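You operate a simulated robot arm through the tools that you are given. There is no shell and no other tool. Be economical: measure what you need, move in short steps, check, and stop when the job is done.

You are at the controls of a simulated two-armed robot. One attempt, no reset.

JOB
Take the tall standing pack and put it on the wide white table left front. Take the wide green band and leave it on the grey cupboard third shelf from the bottom. Take the olive oil bottle and put it on the third shelf from the bottom of the low steel rack. Fetch the short white fibre pack and set it on top of the pink dessert glass. Take the green soap bar and leave it on the serving tray. Fetch the pale narrow cover and set it on the finishing bench low shelf. Put the blue mug in the basin. Put the scrub brush labelled "W" from the open cabinet top on the white plate and the scrub brush marked "M" on the right end of the sink counter. Put the yellow twine ball on the wide white table middle. Fetch the red oil pad and set it on the wide white table middle. Fetch the yellow soap bar and set it on the left end of the sink counter. Close the teal door. The order is free. Set down upright: tall standing pack, olive oil bottle, short white fibre pack, blue mug.

The check looks at the end state, three seconds after you hand in, the way a careful person would. Anything else that was tipped, shoved, dropped, spilled or broken makes it a failure. A push-on lid holds only when it is set on centred and level and pressed home; a screw cap is set on level and turned clockwise until tight.

ROBOT AND FRAMES
Two 7-joint arms with two-finger grippers on one trunk, on a base that drives. Base frame: it is fixed to the floor where the robot stands at the start and does not move with it; the origin is under the middle of the robot, x ahead of it, y to its left, z up; the surface under the hand at the start is at about z = 780. Lengths are in mm, angles in degrees, forces in N, time in s.
The left shoulder is at the start at [70, 139, 1255], the right one opposite. With the tool pointing down near the work surface each hand reaches from about 100 to 720 mm from the robot's upright axis, wherever it stands, measured 20 degrees to its own side. Places, roughly: basin [-6100, -4100, 600]; blue mug (12x8x9 cm) [-5100, -5200, 900]; finishing bench low shelf [800, -4400, 100]; green soap bar [-6000, -1250, 250]; grey cupboard third shelf [700, -2800, 1100]; left end of the sink counter (32x19 cm) [-6000, -5200, 780]; olive oil bottle [750, -1500, 750]; pale narrow cover (18x5x1 cm) [800, -4000, 800]; pink dessert glass (9x9x9 cm) [-1900, -1800, 800]; red oil pad (7x5x5 cm) [-4700, -5000, 900]; right end of the sink counter [-6000, -3000, 800]; scrub brush [-4750, -5000, 1000]; serving tray (25x41x4 cm) [-2100, -2600, 800]; short white fibre pack (8x5x5 cm) [700, -1900, 1200]; tall standing pack (5x5x13 cm) [600, -100, 900]; teal door [-5600, -3400, 400]; third shelf of the low steel rack (23x66 cm) [760, -2060, 1160]; white plate (21x19x3 cm) [-4600, -5100, 900]; wide green band (7x7x4 cm) [600, -400, 800]; wide white table left front [-1500, -1300, 800]; wide white table middle [-1900, -1800, 800]; yellow soap bar [-4750, -4750, 500]; yellow twine ball (7x7x6 cm) [-4900, -5000, 900]. Payload 3.43 kg a hand.
Tool frame (each hand has its own): the origin (TCP) lies between the finger pads and is the grasp point; the fingertips stand 30 mm ahead of it; z points along the fingers, y is the line along which they close. The gripper opens to 104 mm. The gripper's body begins 57 mm behind the TCP.
Orientation is that of the tool frame in the base frame, as a unit quaternion [w, x, y, z]. With the fingers straight down and closing along the base's y, the tool's x points along the base's -x, its y along +y and its z along -z.

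CONTROLS
- The arms move only by the tool drive_tool. It takes "left_series", "right_series" or both (then of equal length, played together; a hand with none holds still); each is a list that holds one entry, the list of rows, each a list of 6 numbers: the shift along the tool's x, y, z in m, then the turn, a rotation vector about the tool's x, y, z in degrees. In form: [[[x, y, z, wx, wy, wz], ...]]. A call has 1 to 20 rows; each row shifts and turns the commanded pose from where the row before left it, along the tool's axes as they then stand. "left_jaw" and "right_jaw" are, for a hand that has rows, the closure, from 0 (fully open) to 1 (shut), set as the call begins (left out, the last holds). A row lasts 0.2 s, in which the tool goes at most 50 mm and 8.6 degrees; a call with a longer step from one row to the next is refused whole, and so is a gripper value outside its range. Where a pose cannot be reached the arm comes as near as it can. A force on the tool above 40 N (or 10 N above the force at the start of the call, whichever is more), or a blocked arm, ends the call early, and 0.2 s more pass. The fingers move at their own pace (about 45 mm/s each) and stop on an object; they squeeze with about 35 N. The grip force told is the motor's: it shows also when the fingers shut on nothing. Time passes only in rows, and 0.2 s behind the last, so rows that do not move let the fingers close. It gives the time, the measured TCP pose, the force on the tool (base axes), the opening and the grip force at its end, in the units of the frame above (readings bear some noise), with the torque about the TCP (base axes, N m) and any sound that the robot's microphone picked up.
- Cameras (640 x 400 px; columns grow to the right, rows downward): "scene" is now at [130, -33.7, 1485.8]; the picture's right is [-0.34, -0.94, -0.00], its down [-0.66, 0.23, -0.72] and it looks along [0.67, -0.24, -0.70] (base axes); focal length 292 px, centre (320, 200). "left" rides on the left gripper at [67, -18, -90] in its tool frame; the picture's right is [0.25, 0.97, 0.00], its down [-0.73, 0.19, -0.66] and it looks along [-0.64, 0.17, 0.75] (tool axes); focal length 218 px, centre (320, 200). "right" rides on the right gripper at [67, 18, -90] in its tool frame; the picture's right is [-0.25, 0.97, 0.00], its down [-0.73, -0.19, -0.66] and it looks along [-0.64, -0.17, 0.75] (tool axes); focal length 218 px, centre (320, 200). There is no depth. A picture from a camera that has moved, and an enlarged one, comes with that camera's place and axes in the base frame and with its lens. The place of the scene camera against the robot may be out by one fixed shift of up to 25 mm in any direction.
- snapshot(camera): a new picture of that camera. The clock stands still meanwhile.
- slide_trunk(by): slides the trunk up (or, below 0, down) by that many mm; the arms and the scene camera ride with it, the base frame stays. It gives what a move gives, with no picture.
- steer(legs): drives the robot by 1 to 6 legs, each [ahead, left, turn to the left] in mm, mm and degrees, along the robot's own axes; the way and the turn of a leg run together, so that a leg with both is an arc; at most 1500 mm and 180 degrees a leg. The arms and the cameras ride along, it lands a little off, and it stops where it bumps. It gives what a move gives.
- pan_tilt(pan, tilt): turns the head with the scene camera to pan (to the left, within 86 degrees either way) and tilt (down, from -29 to 69), counted from straight ahead of the robot. It gives what a move gives.
- zoom(camera, box): a new picture of the part [left, top, right, bottom] of that camera's present view, enlarged. The clock stands still meanwhile.
- finish_job(): hands the job in; it is judged then, once.

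Go step by step. Nothing tells you exact positions but the pictures and the camera data: compare them with the known pose of the tool, close in by small moves and look again before you grip or let go. The budget is 577 turns and 370 pictures, counting those below and the enlarged ones. Unless the task says otherwise, let go and move clear before handing in, and close with one line.

The tools are called after ">>>" as a command line: name --argument value ..., lists and objects as JSON in quotes. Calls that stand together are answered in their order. drive_tool: Moves the arms, as the interface text tells. Its arguments: {"type":"object","properties":{"left_series":{"type":"array"},"left_jaw":{"type":"number"},"right_series":{"type":"array"},"right_jaw":{"type":"number"}},"required":[]} The other tools are called the same way: slide_trunk (by) slides the trunk up or down; steer (legs) drives the base; pan_tilt (pan, tilt) turns the head that bears the scene camera; snapshot (camera) takes a picture; zoom (camera, box) takes an enlarged picture of a part of a camera's view; finish_job () hands the job in.

At the start:

```text
time: 0.0
left_tool_pos: [471.8, -14.9, 1199.7]
left_orientation: [0.001, -0.001, 1.0, -0.001]
left_force: [0.2, -0.4, -0.2]
left_ft_torque: [0.03, -0.02, -0.01]
left_gripper_width: 104.1
left_finger_force: 0.0
right_tool_pos: [374.5, -489.0, 1086.4]
right_orientation: [0.0, 0.0, 1.0, -0.001]
right_force: [-0.1, -0.8, 0.2]
right_ft_torque: [-0.04, -0.03, 0.0]
right_gripper_width: 104.0
right_finger_force: 0.0
trunk travel left (down, up): [-750.0, 190.0]
robot x, y, heading: [3.0, -0.4, -0.0]
head pan, tilt: [-19.7, 44.2]
```

scene: 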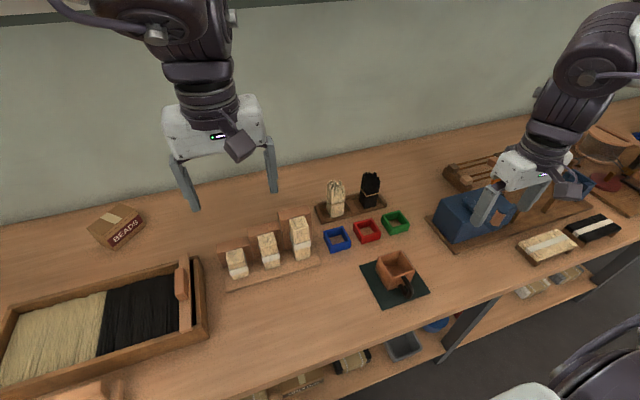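
right: 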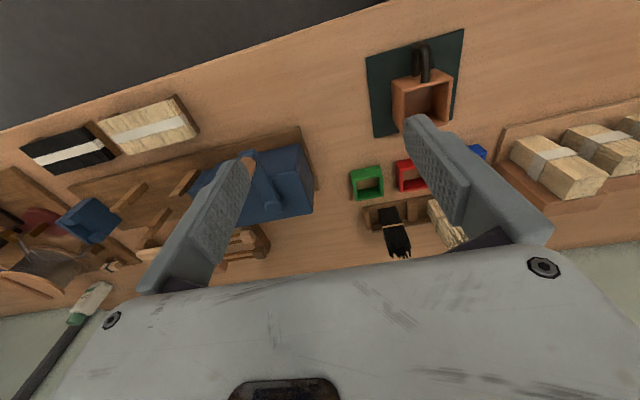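
left: 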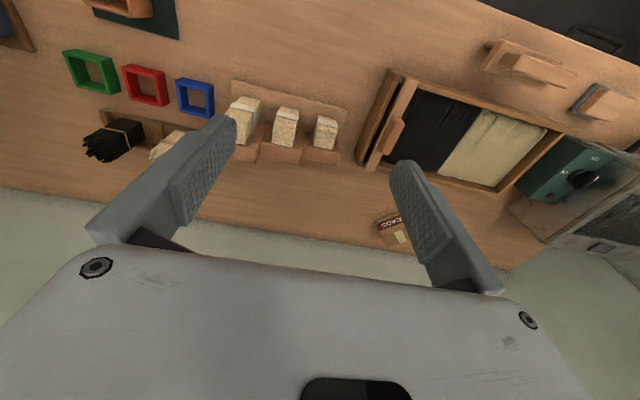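

The bench ahead has three fibre packs standing in a stepped stand, and the green band is right of the blue and red ones. I'll look closer at both.

>>> zoom --camera "scene" --box '[200, 160, 440, 310]'

>>> zoom --camera "left" --box '[40, 20, 360, 220]'

```text
2.67 times, centred on (320, 235) of scene
camera zoom: at [130.0, -33.7, 1485.8], right [-0.34, -0.94, 0.0], down [-0.66, 0.23, -0.72], along [0.67, -0.24, -0.7], focal length 778 px, centre (320, 107)
```

zoom: 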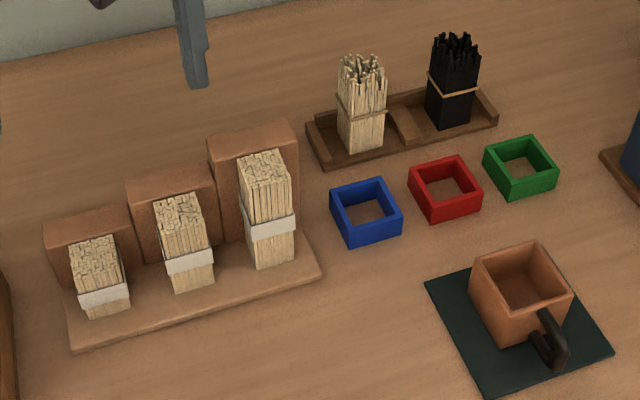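

```text
2.00 times, centred on (200, 120) of left
camera zoom: at [402.6, -33.8, 1289.7], right [-0.25, 0.97, 0.0], down [0.73, 0.19, 0.66], along [0.64, 0.17, -0.75], focal length 436 px, centre (560, 360)
```

zoom: 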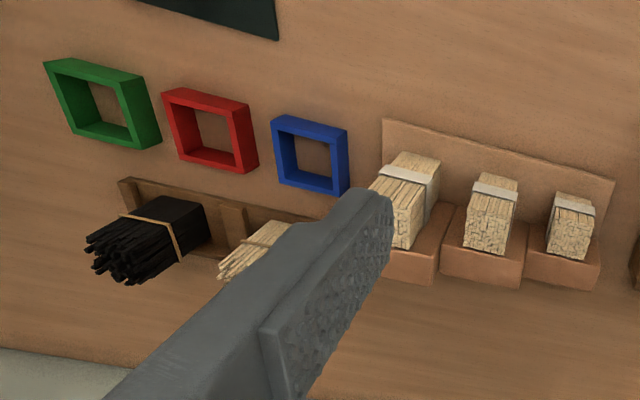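

The stand runs along y, with the tall pack near (604,-147) and the green band near (606,-450). Before choosing grips I want to see the destinations to the right, so I'll pan the head.

>>> pan_tilt --pan -70 --tilt 12

>>> snapshot --camera "scene"

```text
time: 1.2
left_tool_pos: [469.7, -16.5, 1200.8]
left_orientation: [0.0, 0.0, 1.0, 0.0]
left_force: [-0.1, -0.9, -0.2]
left_ft_torque: [-0.01, 0.02, 0.0]
left_gripper_width: 104.0
left_finger_force: 0.1
right_tool_pos: [375.7, -488.8, 1087.0]
right_orientation: [0.0, 0.0, 1.0, 0.001]
right_force: [0.2, 0.3, 0.0]
right_ft_torque: [-0.03, 0.01, 0.01]
right_gripper_width: 103.8
right_finger_force: 0.1
trunk travel left (down, up): [-750.0, 190.0]
robot x, y, heading: [-2.8, 0.4, 0.2]
head pan, tilt: [-70.0, 12.0]
```

```text
364 pictures are left
camera scene: at [84.8, -93.7, 1536.3], right [-0.94, -0.34, 0.0], down [-0.07, 0.2, -0.98], along [0.34, -0.92, -0.21], focal length 292 px, centre (320, 200)
```

scene: 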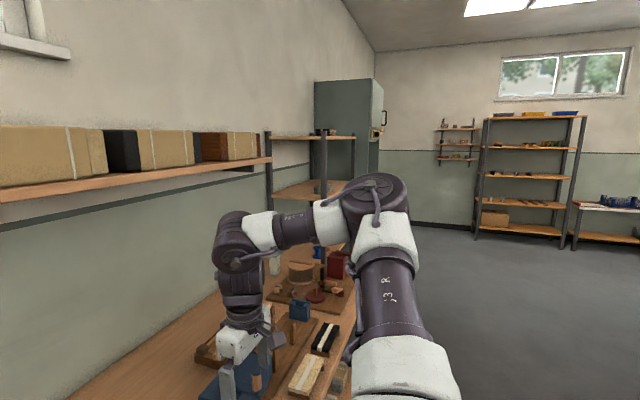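

The rack and tall grey cupboard stand further right along the wall. First I'll bring the left hand over the tall pack.

>>> drive_tool --left_series '[[[-0.022, -0.0213, 0.033, 0, 0, 0], [-0.022, -0.0213, 0.033, 0, 0, 0], [-0.022, -0.0213, 0.033, 0, 0, 0], [-0.022, -0.0213, 0.033, 0, 0, 0], [-0.022, -0.0213, 0.033, 0, 0, 0], [-0.022, -0.0213, 0.033, 0, 0, 0], [0, 0, 0, 0, 0, 0]]]' --left_jaw 0.25

>>> snapshot --camera "left"

```text
time: 2.8
left_tool_pos: [572.5, -101.2, 1009.3]
left_orientation: [0.0, -0.001, 1.0, -0.002]
left_force: [-0.1, -0.2, -0.8]
left_ft_torque: [0.02, -0.01, -0.01]
left_gripper_width: 77.9
left_finger_force: 0.0
left hand out of reach, approached as far as the arm can: row 5, 6
right_tool_pos: [374.3, -489.6, 1086.2]
right_orientation: [0.0, 0.001, 1.0, 0.0]
right_force: [0.3, -0.1, -0.1]
right_ft_torque: [0.04, 0.01, -0.02]
right_gripper_width: 103.9
right_finger_force: 0.1
trunk travel left (down, up): [-750.0, 190.0]
robot x, y, heading: [-0.5, 1.0, 0.0]
head pan, tilt: [-70.0, 12.0]
```

```text
363 pictures are left
camera left: at [503.1, -119.0, 1098.6], right [-0.25, 0.97, 0.0], down [0.73, 0.19, 0.66], along [0.64, 0.16, -0.75], focal length 218 px, centre (320, 200)
```

left: 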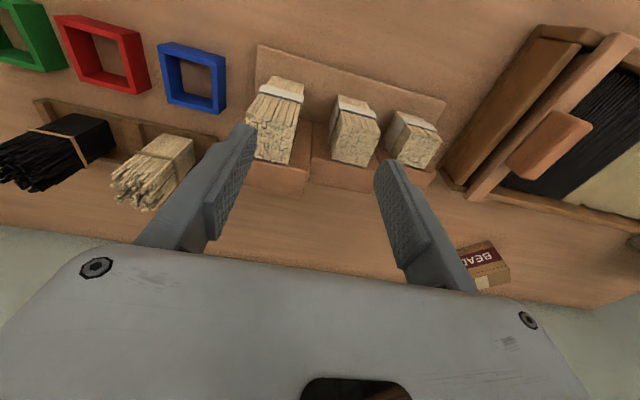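

The reach is short on the left hand's off side, so I'll shift the base right and retry.

>>> steer --legs '[[40, -250, 0]]'

>>> drive_tool --left_series '[[[0, 0.045, 0, 0, 0, 0], [0, 0.045, 0, 0, 0, 0], [0, 0.045, 0, 0, 0, 0], [0, 0.045, 0, 0, 0, 0], [0, 0, 0, 0, 0, 0]]]'

>>> snapshot --camera "left"

```text
time: 4.6
left_tool_pos: [612.6, -349.5, 1011.0]
left_orientation: [0.0, 0.0, 1.0, -0.002]
left_force: [0.8, 0.0, -0.9]
left_ft_torque: [0.01, -0.01, 0.0]
left_gripper_width: 77.8
left_finger_force: 0.1
right_tool_pos: [413.6, -736.0, 1086.7]
right_orientation: [-0.001, 0.001, 1.0, -0.001]
right_force: [-0.4, 0.5, -0.7]
right_ft_torque: [0.01, 0.0, 0.03]
right_gripper_width: 104.0
right_finger_force: 0.0
trunk travel left (down, up): [-750.0, 190.0]
robot x, y, heading: [39.0, -249.2, -0.2]
head pan, tilt: [-70.0, 12.0]
```

```text
time: 5.8
left_tool_pos: [562.2, -204.2, 1012.4]
left_orientation: [0.002, -0.003, 1.0, -0.002]
left_force: [-0.1, -0.1, 0.5]
left_ft_torque: [-0.01, 0.01, -0.01]
left_gripper_width: 78.1
left_finger_force: 0.1
left hand out of reach, approached as far as the arm can: row 2, 3, 4
right_tool_pos: [415.8, -738.4, 1084.9]
right_orientation: [0.0, 0.001, 1.0, 0.0]
right_force: [-0.6, -0.4, 0.2]
right_ft_torque: [-0.01, 0.01, 0.01]
right_gripper_width: 104.1
right_finger_force: 0.1
trunk travel left (down, up): [-750.0, 190.0]
robot x, y, heading: [38.0, -249.3, 0.1]
head pan, tilt: [-70.0, 12.0]
```

```text
362 pictures are left
camera left: at [493.0, -221.7, 1103.4], right [-0.26, 0.97, -0.01], down [0.73, 0.2, 0.66], along [0.64, 0.17, -0.75], focal length 218 px, centre (320, 200)
```

left: 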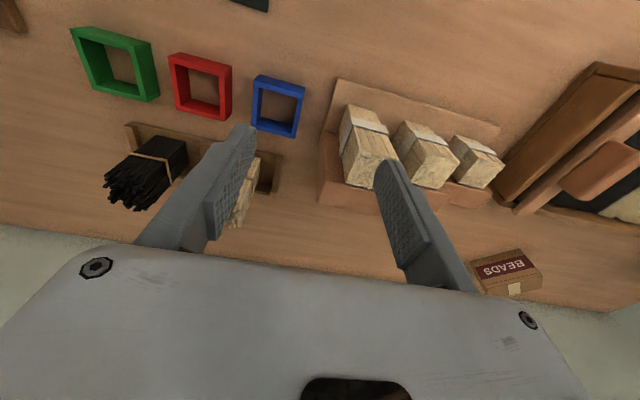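

Still short of reach; the left hand works best out to its own side, so I'll shift the base further right.

>>> steer --legs '[[30, -150, 0]]'

>>> drive_tool --left_series '[[[0, 0.04, 0, 0, 0, 0], [0, 0.04, 0, 0, 0, 0], [0, 0, 0, 0, 0, 0]]]'

```text
time: 7.2
left_tool_pos: [589.3, -348.3, 1014.1]
left_orientation: [0.002, -0.004, 1.0, -0.004]
left_force: [0.3, 0.8, -1.3]
left_ft_torque: [-0.02, 0.0, 0.04]
left_gripper_width: 78.1
left_finger_force: 0.0
right_tool_pos: [445.4, -883.6, 1086.6]
right_orientation: [-0.001, -0.001, 1.0, -0.001]
right_force: [0.2, -0.1, -1.0]
right_ft_torque: [0.0, 0.0, -0.02]
right_gripper_width: 103.7
right_finger_force: 0.0
trunk travel left (down, up): [-750.0, 190.0]
robot x, y, heading: [73.6, -400.2, 0.1]
head pan, tilt: [-70.0, 12.0]
```

```text
time: 8.0
left_tool_pos: [555.4, -311.0, 1017.6]
left_orientation: [0.003, -0.007, 1.0, -0.002]
left_force: [0.2, -1.8, -0.3]
left_ft_torque: [-0.01, 0.02, 0.01]
left_gripper_width: 78.4
left_finger_force: 0.2
left hand out of reach, approached as far as the arm can: row 1, 2
right_tool_pos: [446.9, -888.5, 1085.2]
right_orientation: [0.0, -0.002, 1.0, 0.001]
right_force: [-0.4, 0.5, -0.3]
right_ft_torque: [-0.02, 0.03, 0.03]
right_gripper_width: 104.2
right_finger_force: 0.1
trunk travel left (down, up): [-750.0, 190.0]
robot x, y, heading: [71.3, -396.4, 0.2]
head pan, tilt: [-70.0, 12.0]
```

The arm seems stuck in a poor posture. I'll pull the hand back, swing left, and then extend.

>>> drive_tool --left_series '[[[0.04, 0, 0, 0, 0, 0], [0.04, 0, 0, 0, 0, 0], [0.04, 0, 0, 0, 0, 0], [0, 0.045, 0, 0, 0, 0], [0, 0.045, 0, 0, 0, 0], [0, 0.045, 0, 0, 0, 0], [0, 0, 0, 0, 0, 0]]]'

```text
time: 9.6
left_tool_pos: [431.2, -199.5, 1017.8]
left_orientation: [0.002, -0.005, 1.0, -0.001]
left_force: [0.5, -0.7, 0.1]
left_ft_torque: [0.03, 0.03, 0.01]
left_gripper_width: 77.8
left_finger_force: 0.1
left hand out of reach, approached as far as the arm can: row 6
right_tool_pos: [447.2, -888.2, 1084.8]
right_orientation: [0.0, 0.001, 1.0, 0.001]
right_force: [0.3, 0.5, 0.6]
right_ft_torque: [0.03, -0.01, 0.05]
right_gripper_width: 104.0
right_finger_force: 0.0
trunk travel left (down, up): [-750.0, 190.0]
robot x, y, heading: [66.2, -398.8, -0.0]
head pan, tilt: [-70.0, 12.0]
```

The limit isn't plain distance, so I'll look at the arm's posture.

>>> pan_tilt --pan 15 --tilt 35

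>>> snapshot --camera "scene"

```text
time: 11.2
left_tool_pos: [432.2, -199.4, 1016.1]
left_orientation: [0.002, -0.005, 1.0, -0.002]
left_force: [0.4, 0.0, -0.5]
left_ft_torque: [-0.01, 0.0, 0.01]
left_gripper_width: 78.0
left_finger_force: 0.1
right_tool_pos: [447.3, -885.9, 1085.6]
right_orientation: [0.0, -0.001, 1.0, 0.0]
right_force: [0.3, -0.3, -0.3]
right_ft_torque: [0.01, 0.02, 0.0]
right_gripper_width: 103.9
right_finger_force: 0.1
trunk travel left (down, up): [-750.0, 190.0]
robot x, y, heading: [71.8, -398.3, 0.2]
head pan, tilt: [15.0, 35.0]
```

```text
361 pictures are left
camera scene: at [208.6, -381.1, 1499.5], right [0.26, -0.97, 0.0], down [-0.55, -0.15, -0.82], along [0.79, 0.21, -0.57], focal length 292 px, centre (320, 200)
```

scene: 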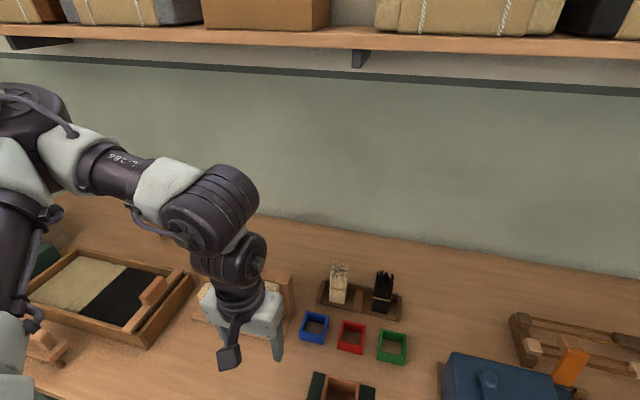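

The wrist is almost at shoulder height, which cramps the arm. I'll raise the trunk and then lower the hand relative to it.

>>> slide_trunk --by 185

>>> drive_tool --left_series '[[[0, 0, 0.045, 0, 0, 0], [0, 0, 0.045, 0, 0, 0], [0, 0, 0.045, 0, 0, 0], [0, 0, 0.045, 0, 0, 0], [-0.04, 0.01, 0, 0, 0, 0], [-0.04, 0.01, 0, 0, 0, 0], [0, 0, 0, 0, 0, 0]]]'

```text
time: 13.2
left_tool_pos: [432.0, -199.3, 1201.6]
left_orientation: [0.002, -0.005, 1.0, -0.001]
left_force: [0.0, 0.3, -0.1]
left_ft_torque: [-0.02, 0.03, 0.0]
left_gripper_width: 77.8
left_finger_force: 0.0
right_tool_pos: [445.5, -886.4, 1270.9]
right_orientation: [0.0, -0.001, 1.0, -0.001]
right_force: [0.0, 0.3, 0.0]
right_ft_torque: [0.0, -0.01, 0.01]
right_gripper_width: 104.0
right_finger_force: 0.1
trunk travel left (down, up): [-935.0, 5.0]
robot x, y, heading: [70.7, -400.2, 0.3]
head pan, tilt: [15.0, 35.0]
```

```text
time: 14.8
left_tool_pos: [437.9, -225.4, 1130.8]
left_orientation: [0.002, -0.007, 1.0, 0.0]
left_force: [0.4, -0.3, 0.2]
left_ft_torque: [0.0, 0.02, 0.0]
left_gripper_width: 77.9
left_finger_force: 0.1
left hand out of reach, approached as far as the arm can: row 1, 2, 3, 4, 5, 6
right_tool_pos: [447.5, -886.9, 1269.4]
right_orientation: [0.0, -0.001, 1.0, 0.001]
right_force: [0.0, 0.1, 0.2]
right_ft_torque: [0.01, 0.03, -0.02]
right_gripper_width: 103.9
right_finger_force: 0.2
trunk travel left (down, up): [-935.0, 5.0]
robot x, y, heading: [69.4, -398.4, -0.1]
head pan, tilt: [15.0, 35.0]
```

Still limited, so a wrist joint is probably at its stop. I'll test a small yaw each way to find which direction frees it.

>>> drive_tool --left_series '[[[0, 0, 0, 0, 0, 8], [0, 0, 0, 0, 0, 8], [0, 0, 0, 0, 0, 8], [0, 0, 0.04, 0, 0, 0], [0, 0, 0.04, 0, 0, 0], [0, 0, 0, 0, 0, 0]]]'

```text
time: 16.2
left_tool_pos: [405.5, -276.0, 1071.2]
left_orientation: [-0.004, 0.069, 0.998, -0.003]
left_force: [-0.3, -0.3, -0.1]
left_ft_torque: [-0.01, 0.04, -0.01]
left_gripper_width: 77.9
left_finger_force: 0.2
left hand out of reach, approached as far as the arm can: row 1, 2, 3, 5
right_tool_pos: [445.7, -887.6, 1269.5]
right_orientation: [0.0, 0.0, 1.0, 0.001]
right_force: [-0.1, 0.5, 0.2]
right_ft_torque: [-0.01, -0.02, -0.03]
right_gripper_width: 103.7
right_finger_force: 0.1
trunk travel left (down, up): [-935.0, 5.0]
robot x, y, heading: [71.3, -398.9, 0.4]
head pan, tilt: [15.0, 35.0]
```

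That direction was resisted; I'll try the opposite yaw.

>>> drive_tool --left_series '[[[0, 0, 0, 0, 0, -8], [0, 0, 0, 0, 0, -8], [0, 0, 0, 0, 0, -8], [0, 0, 0, 0, 0, -8], [0, 0, 0, 0, 0, -8], [0, 0, 0, 0, 0, -8], [0, 0, 0, 0, 0, 0]]]'

>>> drive_tool --left_series '[[[-0.03, 0.03, 0, 0, 0, 0], [-0.03, 0.03, 0, 0, 0, 0], [-0.03, 0.03, 0, 0, 0, 0], [-0.03, 0.03, 0, 0, 0, 0], [0, 0, 0, 0, 0, 0]]]'

>>> snapshot --camera "scene"

```text
time: 17.8
left_tool_pos: [407.4, -275.6, 1070.2]
left_orientation: [0.003, -0.348, 0.937, -0.002]
left_force: [-0.5, -0.2, -0.3]
left_ft_torque: [-0.01, 0.04, -0.01]
left_gripper_width: 77.7
left_finger_force: 0.1
right_tool_pos: [446.9, -884.4, 1270.8]
right_orientation: [0.001, -0.001, 1.0, 0.0]
right_force: [0.4, 1.0, 0.9]
right_ft_torque: [0.0, -0.01, 0.01]
right_gripper_width: 103.9
right_finger_force: 0.0
trunk travel left (down, up): [-935.0, 5.0]
robot x, y, heading: [69.4, -396.8, 0.1]
head pan, tilt: [15.0, 35.0]
```

```text
time: 19.0
left_tool_pos: [420.7, -106.7, 1071.7]
left_orientation: [0.003, -0.348, 0.937, -0.002]
left_force: [-0.4, 0.2, -0.1]
left_ft_torque: [-0.01, 0.02, 0.01]
left_gripper_width: 77.8
left_finger_force: 0.0
right_tool_pos: [447.4, -886.4, 1271.3]
right_orientation: [0.0, -0.001, 1.0, 0.0]
right_force: [-0.5, 0.1, -0.3]
right_ft_torque: [0.03, 0.03, -0.03]
right_gripper_width: 104.0
right_finger_force: 0.2
trunk travel left (down, up): [-935.0, 5.0]
robot x, y, heading: [67.8, -399.2, -0.0]
head pan, tilt: [15.0, 35.0]
```

```text
360 pictures are left
camera scene: at [208.8, -380.7, 1684.5], right [0.26, -0.97, 0.0], down [-0.55, -0.15, -0.82], along [0.79, 0.21, -0.57], focal length 292 px, centre (320, 200)
```

scene: 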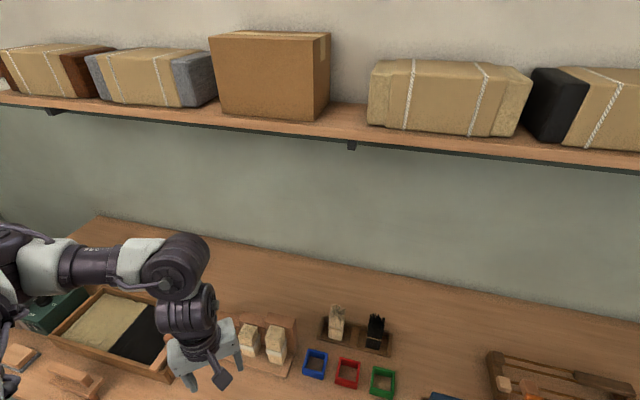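

Negative yaw frees the wrist. I'll turn the hand on by a further 140° so the fingers close along y again, then see whether the reach opens up.

>>> drive_tool --left_series '[[[0, 0, 0, 0, 0, -8.2], [0, 0, 0, 0, 0, -8.2], [0, 0, 0, 0, 0, -8.2], [0, 0, 0, 0, 0, -8.2], [0, 0, 0, 0, 0, -8.2], [0, 0, 0, 0, 0, -8.2], [0, 0, 0, 0, 0, -8.2], [0, 0, 0, 0, 0, -8.2], [0, 0, 0, 0, 0, -8.2], [0, 0, 0, 0, 0, -8.2], [0, 0, 0, 0, 0, -8.2], [0, 0, 0, 0, 0, -8.2], [0, 0, 0, 0, 0, -8.2], [0, 0, 0, 0, 0, -8.2], [0, 0, 0, 0, 0, -8.2], [0, 0, 0, 0, 0, -8.2], [0, 0, 0, 0, 0, -8.1], [0, 0, 0, 0, 0, 0]]]'

```text
time: 22.8
left_tool_pos: [418.5, -107.9, 1069.3]
left_orientation: [0.001, 1.0, 0.0, 0.003]
left_force: [0.0, 0.3, -0.7]
left_ft_torque: [0.01, 0.02, 0.03]
left_gripper_width: 77.9
left_finger_force: 0.1
right_tool_pos: [447.0, -885.3, 1271.8]
right_orientation: [0.0, -0.001, 1.0, 0.0]
right_force: [-0.8, 0.7, 0.2]
right_ft_torque: [-0.02, 0.01, -0.01]
right_gripper_width: 104.1
right_finger_force: 0.1
trunk travel left (down, up): [-935.0, 5.0]
robot x, y, heading: [71.4, -398.3, 0.2]
head pan, tilt: [15.0, 35.0]
```

The hand rotated freely. Now I'll extend over the pack.

>>> drive_tool --left_series '[[[0.044, 0.009, 0.0175, 0, 0, 0], [0.044, 0.009, 0.0175, 0, 0, 0], [0.044, 0.009, 0.0175, 0, 0, 0], [0.044, 0.009, 0.0175, 0, 0, 0], [0, 0, 0, 0, 0, 0]]]'

>>> snapshot --camera "left"

>>> snapshot --camera "scene"

```text
time: 24.0
left_tool_pos: [595.0, -146.4, 1002.3]
left_orientation: [0.001, 1.0, 0.0, 0.004]
left_force: [0.3, 0.7, 0.2]
left_ft_torque: [-0.02, 0.0, -0.02]
left_gripper_width: 78.1
left_finger_force: 0.0
right_tool_pos: [446.9, -885.1, 1271.0]
right_orientation: [0.001, -0.001, 1.0, 0.0]
right_force: [0.5, -0.5, -0.1]
right_ft_torque: [-0.02, -0.02, 0.0]
right_gripper_width: 103.9
right_finger_force: 0.1
trunk travel left (down, up): [-935.0, 5.0]
robot x, y, heading: [71.9, -400.3, 0.1]
head pan, tilt: [15.0, 35.0]
```

```text
359 pictures are left
camera left: at [660.5, -128.4, 1092.8], right [0.25, -0.97, 0.0], down [-0.73, -0.19, 0.65], along [-0.63, -0.17, -0.76], focal length 218 px, centre (320, 200)
```

left: 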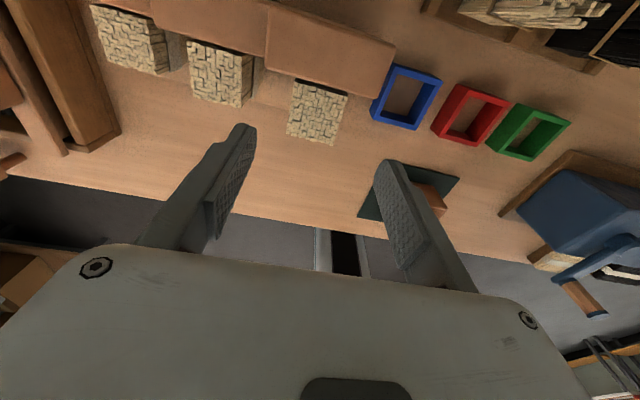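

```text
358 pictures are left
camera scene: at [208.8, -381.0, 1684.5], right [0.26, -0.97, 0.0], down [-0.55, -0.15, -0.82], along [0.79, 0.21, -0.57], focal length 292 px, centre (320, 200)
```

scene: 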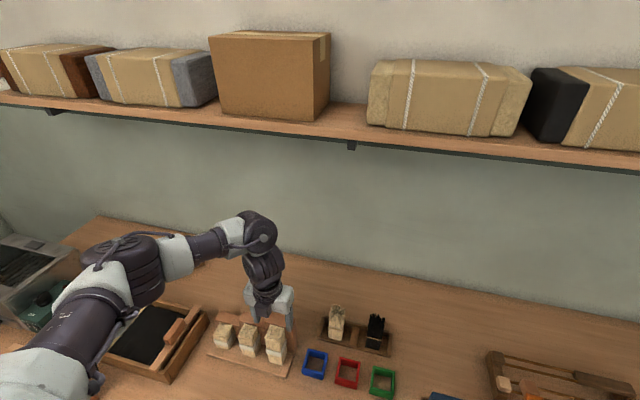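

The pack's top sits at about (604,-141), square to the fingers. I'll centre over it and descend.

>>> drive_tool --left_series '[[[0.009, -0.005, 0.03, 0, 0, 0], [0, 0, 0.03, 0, 0, 0], [0, 0, 0.02, 0, 0, 0], [0, 0, 0, 0, 0, 0]]]'

>>> snapshot --camera "left"

```text
time: 25.0
left_tool_pos: [605.3, -140.9, 919.7]
left_orientation: [0.001, 1.0, 0.0, 0.004]
left_force: [-0.9, -0.7, 0.1]
left_ft_torque: [-0.02, 0.0, 0.01]
left_gripper_width: 78.0
left_finger_force: 0.0
right_tool_pos: [447.2, -886.4, 1270.9]
right_orientation: [0.001, -0.001, 1.0, 0.0]
right_force: [0.0, 0.5, -0.5]
right_ft_torque: [-0.01, -0.02, 0.01]
right_gripper_width: 104.0
right_finger_force: 0.0
trunk travel left (down, up): [-935.0, 5.0]
robot x, y, heading: [71.3, -399.2, 0.2]
head pan, tilt: [15.0, 35.0]
```

```text
357 pictures are left
camera left: at [671.0, -123.9, 1010.6], right [0.25, -0.97, 0.0], down [-0.73, -0.19, 0.65], along [-0.63, -0.17, -0.76], focal length 218 px, centre (320, 200)
```

left: 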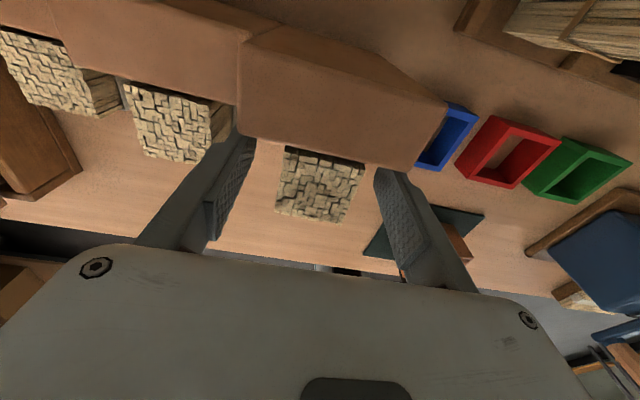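

The pack is centred between the fingers, so I'll go down and close.

>>> drive_tool --left_series '[[[-0.004, 0, 0.02, 0, 0, 0], [0, 0, 0.02, 0, 0, 0], [0, 0, 0, 0, 0, 0]]]'

>>> drive_tool --left_series '[[[0, 0, 0, 0, 0, 0], [0, 0, 0, 0, 0, 0], [0, 0, 0, 0, 0, 0], [0, 0, 0, 0, 0, 0], [0, 0, 0, 0, 0, 0]]]' --left_jaw 1

>>> drive_tool --left_series '[[[0, 0, -0.03, 0, 0, 0], [0, 0, -0.04, 0, 0, 0], [0, 0, -0.04, 0, 0, 0], [0, 0, -0.04, 0, 0, 0], [-0.02, 0, -0.04, 0, 0, 0], [-0.04, 0, -0.02, 0, 0, 0], [-0.04, 0, 0, 0, 0, 0], [-0.04, 0, 0, 0, 0, 0], [0, 0, 0, 0, 0, 0]]]'

>>> snapshot --camera "left"

```text
time: 25.8
left_tool_pos: [602.8, -140.0, 881.2]
left_orientation: [0.001, 1.0, 0.001, 0.004]
left_force: [-0.2, -0.2, 0.0]
left_ft_torque: [0.03, 0.02, 0.0]
left_gripper_width: 78.0
left_finger_force: 0.1
right_tool_pos: [447.3, -886.2, 1271.6]
right_orientation: [0.0, -0.001, 1.0, 0.0]
right_force: [0.1, 0.3, 0.8]
right_ft_torque: [-0.01, 0.0, 0.02]
right_gripper_width: 103.9
right_finger_force: 0.0
trunk travel left (down, up): [-935.0, 5.0]
robot x, y, heading: [69.9, -398.7, 0.1]
head pan, tilt: [15.0, 35.0]
```

```text
time: 27.0
left_tool_pos: [604.3, -137.9, 881.5]
left_orientation: [0.0, 1.0, 0.0, 0.004]
left_force: [0.0, 0.5, -0.3]
left_ft_torque: [-0.02, -0.01, 0.0]
left_gripper_width: 44.2
left_finger_force: 35.6
right_tool_pos: [446.0, -886.9, 1270.8]
right_orientation: [0.0, 0.0, 1.0, 0.0]
right_force: [0.3, 1.0, 0.5]
right_ft_torque: [-0.03, 0.0, -0.01]
right_gripper_width: 104.1
right_finger_force: 0.0
trunk travel left (down, up): [-935.0, 5.0]
robot x, y, heading: [71.7, -398.2, 0.2]
head pan, tilt: [15.0, 35.0]
```

```text
time: 29.0
left_tool_pos: [460.1, -137.7, 1091.2]
left_orientation: [0.001, 1.0, 0.0, 0.004]
left_force: [-0.8, -0.4, -1.1]
left_ft_torque: [0.01, 0.0, 0.02]
left_gripper_width: 43.9
left_finger_force: 35.1
right_tool_pos: [446.9, -886.2, 1271.0]
right_orientation: [0.0, 0.0, 1.0, 0.0]
right_force: [0.2, 0.2, 0.0]
right_ft_torque: [-0.04, -0.01, 0.0]
right_gripper_width: 104.0
right_finger_force: 0.1
trunk travel left (down, up): [-935.0, 5.0]
robot x, y, heading: [69.1, -397.9, 0.3]
head pan, tilt: [15.0, 35.0]
```

```text
356 pictures are left
camera left: at [526.0, -120.8, 1179.8], right [0.25, -0.97, 0.0], down [-0.73, -0.19, 0.65], along [-0.63, -0.17, -0.76], focal length 218 px, centre (320, 200)
```

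left: 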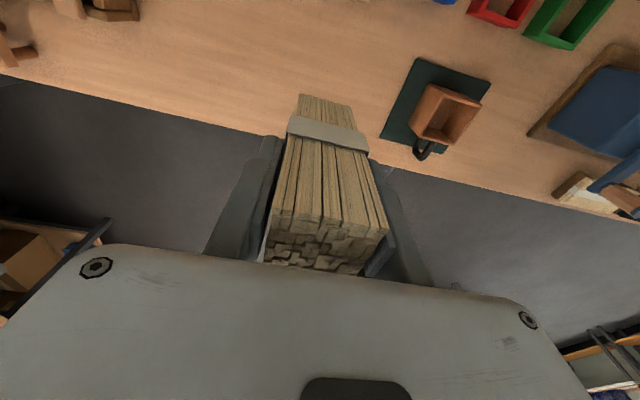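

The tall pack is held. Now I'll turn the right hand the comfortable way round (camera forward), ready for the green band.

>>> steer --legs '[[0, 90, 0]]'

>>> drive_tool --right_series '[[[0, 0, 0, 0, 0, 8.5], [0, 0, 0, 0, 0, 8.5], [0, 0, 0, 0, 0, 8.5], [0, 0, 0, 0, 0, 8.5], [0, 0, 0, 0, 0, 8.5], [0, 0, 0, 0, 0, 8.5], [0, 0, 0, 0, 0, 8.5], [0, 0, 0, 0, 0, 8.5], [0, 0, 0, 0, 0, 8.5], [0, 0, 0, 0, 0, 8.5], [0, 0, 0, 0, 0, 8.5], [0, 0, 0, 0, 0, 8.5], [0, 0, 0, 0, 0, 8.5], [0, 0, 0, 0, 0, 8.5], [0, 0, 0, 0, 0, 8.5], [0, 0, 0, 0, 0, 8.5], [0, 0, 0, 0, 0, 8.5], [0, 0, 0, 0, 0, 8.5], [0, 0, 0, 0, 0, 8.5], [0, 0, 0, 0, 0, 8.5]]]'

>>> drive_tool --right_series '[[[0, 0, 0, 0, 0, 5], [0, 0, 0, 0, 0, 5], [0, -0.045, 0.015, 0, 0, 0], [0, -0.045, 0.015, 0, 0, 0], [0, -0.045, 0.015, 0, 0, 0], [0, -0.045, 0.015, 0, 0, 0], [0, -0.045, 0.015, 0, 0, 0], [0, -0.045, 0.015, 0, 0, 0], [0, -0.045, 0.015, 0, 0, 0], [0, 0, 0, 0, 0, 0]]]'

```text
time: 30.1
left_tool_pos: [460.3, -57.3, 1092.2]
left_orientation: [-0.002, 1.0, -0.001, 0.003]
left_force: [-1.0, -0.5, -2.2]
left_ft_torque: [0.07, 0.02, 0.01]
left_gripper_width: 44.2
left_finger_force: 35.0
right_tool_pos: [444.8, -806.7, 1267.3]
right_orientation: [0.0, 0.0, 1.0, 0.004]
right_force: [-0.5, 0.0, -0.5]
right_ft_torque: [0.09, 0.0, 0.01]
right_gripper_width: 103.7
right_finger_force: 0.1
trunk travel left (down, up): [-935.0, 5.0]
robot x, y, heading: [71.1, -308.7, -0.1]
head pan, tilt: [15.0, 35.0]
```

```text
time: 34.3
left_tool_pos: [459.9, -50.2, 1091.0]
left_orientation: [0.001, 1.0, -0.001, 0.004]
left_force: [-0.3, 0.7, -0.8]
left_ft_torque: [0.0, -0.03, 0.01]
left_gripper_width: 44.2
left_finger_force: 34.4
right_tool_pos: [356.0, -1025.6, 1413.0]
right_orientation: [-0.031, 0.949, 0.312, 0.001]
right_force: [0.1, -0.4, 0.2]
right_ft_torque: [0.01, 0.0, -0.04]
right_gripper_width: 104.1
right_finger_force: 0.0
right hand out of reach, approached as far as the arm can: row 7, 8, 9, 10, 11, 12, 13, 14, 15, 16, 17, 18, 19, 20
trunk travel left (down, up): [-935.0, 5.0]
robot x, y, heading: [72.9, -307.0, 0.2]
head pan, tilt: [15.0, 35.0]
```

```text
time: 36.5
left_tool_pos: [461.5, -49.0, 1089.7]
left_orientation: [0.001, 1.0, -0.002, 0.004]
left_force: [-0.1, -0.6, -0.7]
left_ft_torque: [0.02, 0.0, 0.0]
left_gripper_width: 44.3
left_finger_force: 34.7
right_tool_pos: [335.3, -1028.3, 1421.0]
right_orientation: [-0.037, 0.957, 0.287, -0.003]
right_force: [1.3, 0.5, -0.4]
right_ft_torque: [0.01, 0.04, -0.03]
right_gripper_width: 104.1
right_finger_force: 0.0
right hand out of reach, approached as far as the arm can: row 1, 2, 3, 4, 5, 6, 7, 8, 9
trunk travel left (down, up): [-935.0, 5.0]
robot x, y, heading: [70.7, -311.5, 0.1]
head pan, tilt: [15.0, 35.0]
```

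The right hand drifted while turning and hit a limit. I'll bring it back in front and see whether the turn completes there.

>>> drive_tool --right_series '[[[0.036, -0.026, 0.015, 0, 0, 0], [0.036, -0.026, 0.015, 0, 0, 0], [0.036, -0.026, 0.015, 0, 0, 0], [0.036, -0.026, 0.015, 0, 0, 0], [0.036, -0.026, 0.015, 0, 0, 0], [0.036, -0.026, 0.015, 0, 0, 0], [0.036, -0.026, 0.015, 0, 0, 0], [0.036, -0.026, 0.015, 0, 0, 0], [0, 0, 0, 0, 0, 0]]]'

>>> pan_tilt --pan -30 --tilt 35

>>> snapshot --camera "scene"

```text
time: 38.5
left_tool_pos: [460.9, -50.3, 1090.3]
left_orientation: [0.001, 1.0, -0.002, 0.004]
left_force: [-0.5, -0.6, -1.4]
left_ft_torque: [0.03, -0.01, -0.03]
left_gripper_width: 43.9
left_finger_force: 34.8
right_tool_pos: [340.3, -1021.7, 1428.7]
right_orientation: [-0.038, 0.957, 0.289, -0.002]
right_force: [-1.4, 0.1, -0.5]
right_ft_torque: [0.04, 0.02, 0.01]
right_gripper_width: 104.1
right_finger_force: 0.0
right hand out of reach, approached as far as the arm can: row 1, 2, 3, 4, 5, 6, 7, 8
trunk travel left (down, up): [-935.0, 5.0]
robot x, y, heading: [70.7, -309.9, 0.2]
head pan, tilt: [15.0, 35.0]
```

```text
time: 39.7
left_tool_pos: [462.0, -49.7, 1090.5]
left_orientation: [0.001, 1.0, 0.0, 0.004]
left_force: [0.5, 0.1, -0.9]
left_ft_torque: [-0.03, 0.02, -0.01]
left_gripper_width: 44.1
left_finger_force: 34.6
right_tool_pos: [340.9, -1021.0, 1429.3]
right_orientation: [-0.037, 0.956, 0.29, -0.002]
right_force: [-0.3, -0.2, -0.4]
right_ft_torque: [0.05, 0.02, 0.01]
right_gripper_width: 104.1
right_finger_force: 0.1
trunk travel left (down, up): [-935.0, 5.0]
robot x, y, heading: [69.3, -310.4, 0.0]
head pan, tilt: [-30.0, 35.0]
```

```text
355 pictures are left
camera scene: at [199.8, -358.4, 1684.5], right [-0.5, -0.87, 0.0], down [-0.5, 0.29, -0.82], along [0.71, -0.41, -0.57], focal length 292 px, centre (320, 200)
```

scene: 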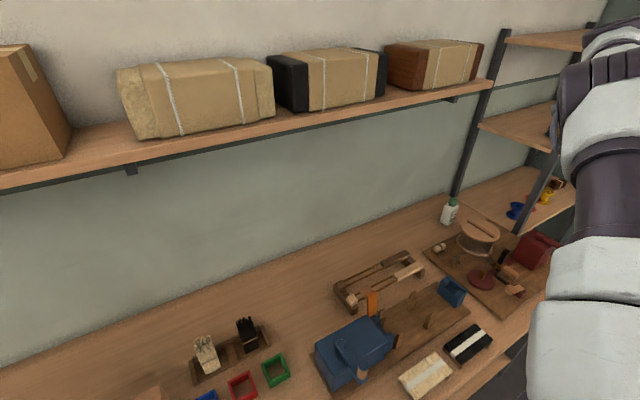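

The right arm is stretched out in a bad posture. I'll turn the hand back the other way.

>>> drive_tool --right_series '[[[0, 0, 0, 0, 0, -8.5], [0, 0, 0, 0, 0, -8.5], [0, 0, 0, 0, 0, -8.5], [0, 0, 0, 0, 0, -8.5], [0, 0, 0, 0, 0, -8.5], [0, 0, 0, 0, 0, -8.5], [0, 0, 0, 0, 0, -8.5], [0, 0, 0, 0, 0, -8.5], [0, 0, 0, 0, 0, -8.5], [0, 0, 0, 0, 0, -8.5], [0, 0, 0, 0, 0, -8.5], [0, 0, 0, 0, 0, -8.5], [0, 0, 0, 0, 0, -8.5], [0, 0, 0, 0, 0, -8.5], [0, 0, 0, 0, 0, -8.5], [0, 0, 0, 0, 0, -8.5], [0, 0, 0, 0, 0, -8.5]]]'

```text
time: 43.3
left_tool_pos: [460.1, -50.0, 1090.0]
left_orientation: [0.001, 1.0, -0.001, 0.003]
left_force: [-0.2, 0.3, -1.8]
left_ft_torque: [-0.01, 0.02, 0.0]
left_gripper_width: 44.0
left_finger_force: 34.6
right_tool_pos: [341.6, -1020.8, 1429.8]
right_orientation: [-0.012, 0.018, 0.999, 0.034]
right_force: [0.7, -1.1, -0.5]
right_ft_torque: [0.01, 0.0, 0.0]
right_gripper_width: 104.1
right_finger_force: 0.0
trunk travel left (down, up): [-935.0, 5.0]
robot x, y, heading: [68.0, -310.6, 0.1]
head pan, tilt: [-30.0, 35.0]
```

>>> drive_tool --right_series '[[[-0.007, 0.041, 0.021, 0, 0, 0], [-0.007, 0.041, 0.021, 0, 0, 0], [-0.007, 0.041, 0.021, 0, 0, 0], [-0.007, 0.041, 0.021, 0, 0, 0], [-0.007, 0.041, 0.021, 0, 0, 0], [-0.007, 0.041, 0.021, 0, 0, 0], [-0.007, 0.041, 0.021, 0, 0, 0], [-0.007, 0.041, 0.021, 0, 0, 0], [-0.007, 0.041, 0.021, 0, 0, 0], [0, 0, 0, 0, 0, 0]]]'

>>> drive_tool --right_series '[[[0, 0, 0, 0, 0, -8.5], [0, 0, 0, 0, 0, -8.5], [0, 0, 0, 0, 0, -8.5], [0, 0, 0, 0, 0, -8.5], [0, 0, 0, 0, 0, -8.5], [0, 0, 0, 0, 0, -8.5]]]'

```text
time: 45.5
left_tool_pos: [461.0, -50.8, 1090.7]
left_orientation: [0.001, 1.0, -0.001, 0.003]
left_force: [0.6, 0.0, -1.1]
left_ft_torque: [-0.02, -0.03, 0.01]
left_gripper_width: 44.3
left_finger_force: 35.4
right_tool_pos: [416.0, -641.2, 1263.1]
right_orientation: [-0.013, 0.019, 0.999, 0.035]
right_force: [-0.2, -0.8, -0.1]
right_ft_torque: [0.0, -0.02, 0.0]
right_gripper_width: 104.0
right_finger_force: 0.0
trunk travel left (down, up): [-935.0, 5.0]
robot x, y, heading: [75.3, -310.4, -0.1]
head pan, tilt: [-30.0, 35.0]
```

```text
time: 46.9
left_tool_pos: [460.2, -50.3, 1089.2]
left_orientation: [0.001, 1.0, -0.001, 0.004]
left_force: [-1.5, 0.1, -0.6]
left_ft_torque: [0.0, -0.02, 0.01]
left_gripper_width: 44.1
left_finger_force: 34.9
right_tool_pos: [413.6, -640.9, 1263.8]
right_orientation: [0.003, -0.414, 0.91, 0.037]
right_force: [0.3, -0.2, 0.2]
right_ft_torque: [0.0, 0.0, 0.02]
right_gripper_width: 103.9
right_finger_force: 0.1
trunk travel left (down, up): [-935.0, 5.0]
robot x, y, heading: [69.6, -309.6, -0.0]
head pan, tilt: [-30.0, 35.0]
```

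Negative yaw runs freely here; I'll continue it to the full half turn.

>>> drive_tool --right_series '[[[0, 0, 0, 0, 0, -8.5], [0, 0, 0, 0, 0, -8.5], [0, 0, 0, 0, 0, -8.5], [0, 0, 0, 0, 0, -8.5], [0, 0, 0, 0, 0, -8.5], [0, 0, 0, 0, 0, -8.5], [0, 0, 0, 0, 0, -8.5], [0, 0, 0, 0, 0, -8.5], [0, 0, 0, 0, 0, -8.5], [0, 0, 0, 0, 0, -8.5], [0, 0, 0, 0, 0, -8.5], [0, 0, 0, 0, 0, -8.5], [0, 0, 0, 0, 0, -8.5], [0, 0, 0, 0, 0, -8.5], [0, 0, 0, 0, 0, -8.5], [0, 0, 0, 0, 0, -4.5]]]'

```text
time: 50.3
left_tool_pos: [462.4, -49.0, 1089.6]
left_orientation: [0.001, 1.0, -0.001, 0.004]
left_force: [0.2, 0.5, -0.6]
left_ft_torque: [0.01, -0.02, 0.01]
left_gripper_width: 44.0
left_finger_force: 35.1
right_tool_pos: [414.6, -641.3, 1263.3]
right_orientation: [-0.034, 0.999, 0.008, -0.012]
right_force: [-0.4, 0.3, -0.4]
right_ft_torque: [0.01, -0.05, 0.01]
right_gripper_width: 103.8
right_finger_force: 0.0
trunk travel left (down, up): [-935.0, 5.0]
robot x, y, heading: [72.4, -308.5, -0.1]
head pan, tilt: [-30.0, 35.0]
```

Now I'll level the right hand, tilt its fingers 45° forward-down so it can later go into a shelf, and approach the green band.

>>> drive_tool --right_series '[[[0, 0, 0, -3.9, 0, 0], [0, 0, 0, 0, 7.8, 0], [0, 0, 0, 0, 7.8, 0], [0, 0, 0, 0, 7.8, 0], [0, 0, 0, 0, 7.7, 0], [0, 0, 0, 0, 7.7, 0], [0, 0, 0, 0, 7.7, 0], [0, 0, 0, 0, 0, 0]]]'

>>> drive_tool --right_series '[[[-0.02, -0.027, 0.033, 0, 0, 0], [-0.02, -0.027, 0.033, 0, 0, 0], [-0.02, -0.027, 0.033, 0, 0, 0], [-0.02, -0.027, 0.033, 0, 0, 0], [-0.02, -0.027, 0.033, 0, 0, 0], [-0.02, -0.027, 0.033, 0, 0, 0], [-0.02, -0.027, 0.033, 0, 0, 0], [0, 0, 0, 0, 0, 0]]]' --right_jaw 0.12

>>> snapshot --camera "right"

```text
time: 52.1
left_tool_pos: [461.8, -51.5, 1089.4]
left_orientation: [0.0, 1.0, -0.001, 0.004]
left_force: [0.5, -0.8, -0.4]
left_ft_torque: [0.02, 0.01, 0.01]
left_gripper_width: 44.2
left_finger_force: 35.0
right_tool_pos: [473.7, -707.8, 1296.9]
right_orientation: [-0.004, 0.924, 0.007, 0.383]
right_force: [0.6, -0.2, 0.4]
right_ft_torque: [-0.01, 0.03, 0.01]
right_gripper_width: 104.1
right_finger_force: 0.0
right hand out of reach, approached as far as the arm can: row 3, 4, 5, 6, 7
trunk travel left (down, up): [-935.0, 5.0]
robot x, y, heading: [68.2, -306.5, 0.4]
head pan, tilt: [-30.0, 35.0]
```

```text
time: 53.9
left_tool_pos: [462.6, -49.8, 1089.5]
left_orientation: [0.001, 1.0, -0.001, 0.004]
left_force: [1.3, -0.2, -1.5]
left_ft_torque: [0.0, 0.06, 0.01]
left_gripper_width: 44.2
left_finger_force: 35.1
right_tool_pos: [538.4, -571.0, 1132.8]
right_orientation: [-0.003, 0.924, 0.006, 0.383]
right_force: [-0.1, 0.8, -0.3]
right_ft_torque: [0.04, -0.03, 0.01]
right_gripper_width: 91.5
right_finger_force: 0.1
right hand out of reach, approached as far as the arm can: row 1, 5, 6, 7
trunk travel left (down, up): [-935.0, 5.0]
robot x, y, heading: [74.4, -305.1, -0.3]
head pan, tilt: [-30.0, 35.0]
```

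```text
354 pictures are left
camera right: at [522.4, -590.6, 1243.5], right [-0.16, -0.97, -0.18], down [-0.98, 0.18, -0.05], along [0.08, 0.17, -0.98], focal length 218 px, centre (320, 200)
```

right: 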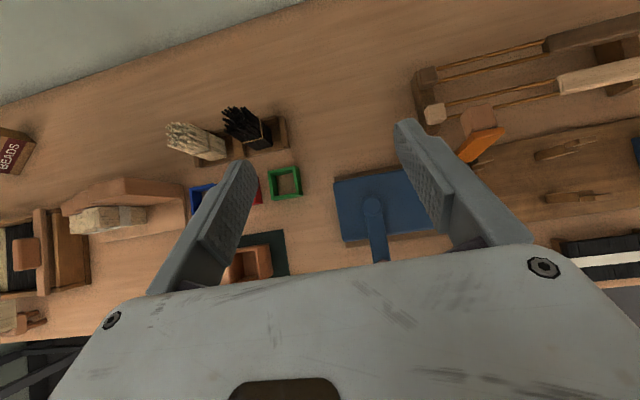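

The band shows at about (609,-446). I'll check the right arm's posture, since it's limiting again.

>>> pan_tilt --pan -40 --tilt 45

>>> snapshot --camera "scene"

```text
time: 54.6
left_tool_pos: [461.8, -49.2, 1089.3]
left_orientation: [0.0, 1.0, -0.001, 0.005]
left_force: [-0.3, 0.1, -0.9]
left_ft_torque: [0.03, 0.01, -0.01]
left_gripper_width: 44.1
left_finger_force: 34.7
right_tool_pos: [538.8, -571.7, 1132.2]
right_orientation: [-0.002, 0.924, 0.006, 0.383]
right_force: [0.0, -0.5, -0.3]
right_ft_torque: [-0.04, -0.04, -0.03]
right_gripper_width: 91.4
right_finger_force: 0.0
trunk travel left (down, up): [-935.0, 5.0]
robot x, y, heading: [71.3, -307.2, 0.1]
head pan, tilt: [-40.0, 45.0]
```

```text
353 pictures are left
camera scene: at [186.7, -366.2, 1669.7], right [-0.64, -0.77, 0.0], down [-0.54, 0.45, -0.71], along [0.54, -0.45, -0.71], focal length 292 px, centre (320, 200)
```

scene: 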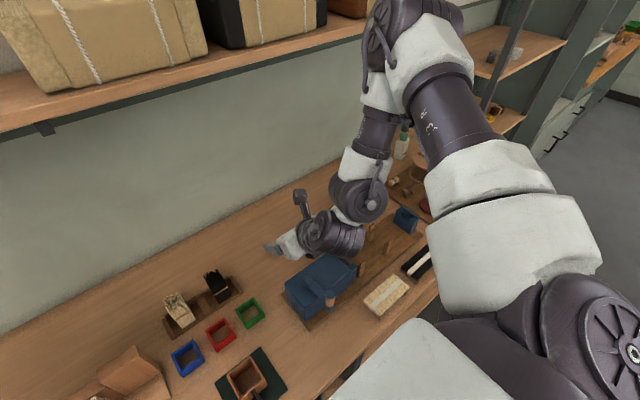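

The elbow rides high, so going lower should ease it. I'll continue toward the approach point in front of and above the band.

>>> drive_tool --right_series '[[[-0.03, -0.02, 0.0195, 0, 0, 0], [-0.03, -0.02, 0.0195, 0, 0, 0], [-0.03, -0.02, 0.0195, 0, 0, 0], [-0.03, -0.02, 0.0195, 0, 0, 0], [-0.03, -0.02, 0.0195, 0, 0, 0], [-0.03, -0.02, 0.0195, 0, 0, 0], [0, 0, 0, 0, 0, 0]]]'

>>> snapshot --camera "right"

```text
time: 56.2
left_tool_pos: [460.5, -50.4, 1089.5]
left_orientation: [0.001, 1.0, -0.001, 0.003]
left_force: [-0.3, 0.2, -1.9]
left_ft_torque: [0.02, -0.02, 0.03]
left_gripper_width: 44.4
left_finger_force: 35.1
right_tool_pos: [535.6, -569.8, 1129.6]
right_orientation: [-0.004, 0.923, 0.007, 0.385]
right_force: [0.2, 0.3, 0.2]
right_ft_torque: [0.0, 0.01, -0.02]
right_gripper_width: 91.7
right_finger_force: 0.0
right hand out of reach, approached as far as the arm can: row 1, 2, 3, 4, 5, 6
trunk travel left (down, up): [-935.0, 5.0]
robot x, y, heading: [68.5, -306.8, 0.1]
head pan, tilt: [-40.0, 45.0]
```

```text
352 pictures are left
camera right: at [520.1, -589.3, 1240.6], right [-0.16, -0.97, -0.18], down [-0.98, 0.18, -0.05], along [0.08, 0.17, -0.98], focal length 218 px, centre (320, 200)
```

right: 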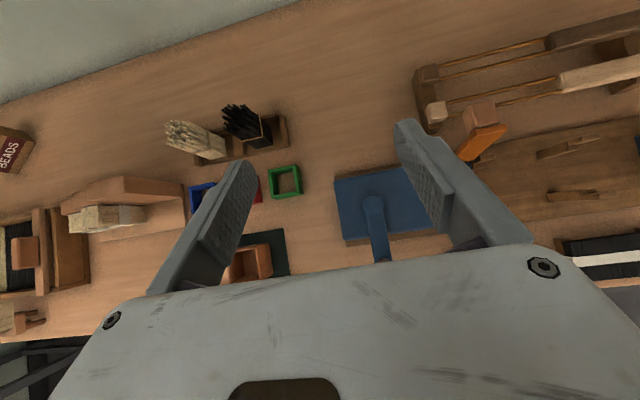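

It is stuck with the tilt, so I'll set the hand vertical again and test reach that way.

>>> drive_tool --right_series '[[[0, 0, 0, 0, -7.6, 0], [0, 0, 0, 0, -7.6, 0], [0, 0, 0, 0, -7.5, 0], [0, 0, 0, 0, -7.5, 0], [0, 0, 0, 0, -7.5, 0], [0, 0, 0, 0, -7.5, 0], [0, -0.02, 0.03, 0, 0, 0], [0, -0.02, 0.03, 0, 0, 0], [0, -0.02, 0.03, 0, 0, 0], [0, 0, 0, 0, 0, 0]]]'

```text
time: 58.4
left_tool_pos: [461.6, -50.3, 1089.5]
left_orientation: [0.002, 1.0, -0.001, 0.004]
left_force: [0.1, 0.1, -1.1]
left_ft_torque: [0.0, -0.02, -0.03]
left_gripper_width: 44.4
left_finger_force: 35.2
right_tool_pos: [507.0, -560.3, 1102.2]
right_orientation: [-0.002, 1.0, 0.007, -0.001]
right_force: [-1.4, 0.0, 0.2]
right_ft_torque: [-0.01, 0.01, 0.0]
right_gripper_width: 91.5
right_finger_force: 0.0
right hand out of reach, approached as far as the arm can: row 7, 8, 9
trunk travel left (down, up): [-935.0, 5.0]
robot x, y, heading: [70.4, -309.6, -0.2]
head pan, tilt: [-40.0, 45.0]
```

>>> drive_tool --right_series '[[[0, 0, 0, 0, 0, 8], [0, 0, 0, 0, 0, 8], [0, 0, 0, 0, 0, 8], [0, 0, 0, 0, 0, 8], [0, -0.02, 0.03, 0, 0, 0], [0, -0.02, 0.03, 0, 0, 0], [0, -0.02, 0.03, 0, 0, 0], [0, 0, 0, 0, 0, 0]]]'

>>> pan_tilt --pan -30 --tilt 30

>>> snapshot --camera "scene"

```text
time: 60.2
left_tool_pos: [460.9, -49.5, 1090.4]
left_orientation: [0.001, 1.0, -0.001, 0.003]
left_force: [0.6, 0.1, -1.6]
left_ft_torque: [-0.02, 0.0, -0.04]
left_gripper_width: 44.1
left_finger_force: 35.1
right_tool_pos: [507.8, -569.9, 1095.8]
right_orientation: [-0.001, 0.963, -0.27, -0.001]
right_force: [0.1, -0.6, -0.8]
right_ft_torque: [-0.02, 0.03, -0.04]
right_gripper_width: 91.5
right_finger_force: 0.1
right hand out of reach, approached as far as the arm can: row 5, 6, 7
trunk travel left (down, up): [-935.0, 5.0]
robot x, y, heading: [69.1, -310.6, -0.2]
head pan, tilt: [-40.0, 45.0]
```

```text
time: 61.0
left_tool_pos: [461.4, -49.7, 1090.1]
left_orientation: [0.001, 1.0, -0.001, 0.003]
left_force: [0.2, 0.2, -1.4]
left_ft_torque: [0.0, 0.01, 0.03]
left_gripper_width: 44.3
left_finger_force: 35.8
right_tool_pos: [507.3, -569.6, 1095.2]
right_orientation: [-0.001, 0.963, -0.269, 0.0]
right_force: [-0.7, -0.4, -1.0]
right_ft_torque: [0.01, 0.0, -0.02]
right_gripper_width: 91.7
right_finger_force: 0.0
trunk travel left (down, up): [-935.0, 5.0]
robot x, y, heading: [68.2, -307.8, -0.2]
head pan, tilt: [-30.0, 30.0]
```

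```text
351 pictures are left
camera scene: at [201.9, -359.7, 1692.2], right [-0.5, -0.87, 0.0], down [-0.43, 0.25, -0.87], along [0.75, -0.43, -0.5], focal length 292 px, centre (320, 200)
```

scene: 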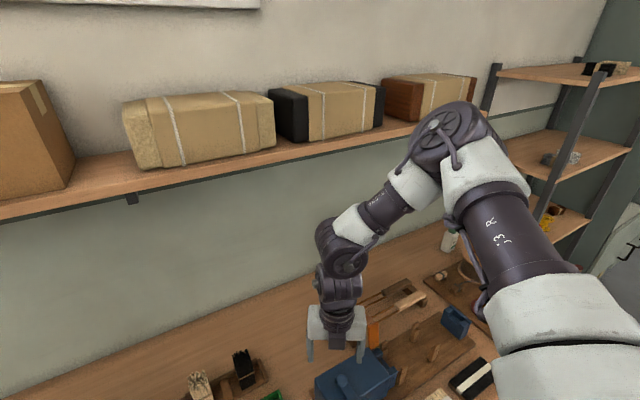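

Maybe the elbow is locked out. I'll pull the hand back toward the body and then down to let the arm re-fold.

>>> drive_tool --right_series '[[[-0.035, -0.025, 0, 0, 0, 0], [-0.035, -0.025, 0, 0, 0, 0], [-0.035, -0.025, 0, 0, 0, 0], [-0.035, -0.025, 0, 0, 0, 0], [0, 0, 0.04, 0, 0, 0], [0, 0, 0.04, 0, 0, 0], [0, 0, 0, 0, 0, 0]]]'

```text
time: 62.5
left_tool_pos: [460.6, -49.5, 1090.4]
left_orientation: [0.001, 1.0, -0.001, 0.003]
left_force: [-0.2, -0.8, -2.0]
left_ft_torque: [-0.02, 0.0, -0.01]
left_gripper_width: 44.1
left_finger_force: 34.5
right_tool_pos: [429.7, -533.8, 1111.7]
right_orientation: [-0.001, 0.963, -0.269, -0.001]
right_force: [0.7, 0.2, 0.4]
right_ft_torque: [0.0, 0.02, 0.0]
right_gripper_width: 91.6
right_finger_force: 0.1
right hand out of reach, approached as far as the arm can: row 1, 2, 3, 4, 5, 6
trunk travel left (down, up): [-935.0, 5.0]
robot x, y, heading: [69.8, -310.7, -0.1]
head pan, tilt: [-30.0, 30.0]
```

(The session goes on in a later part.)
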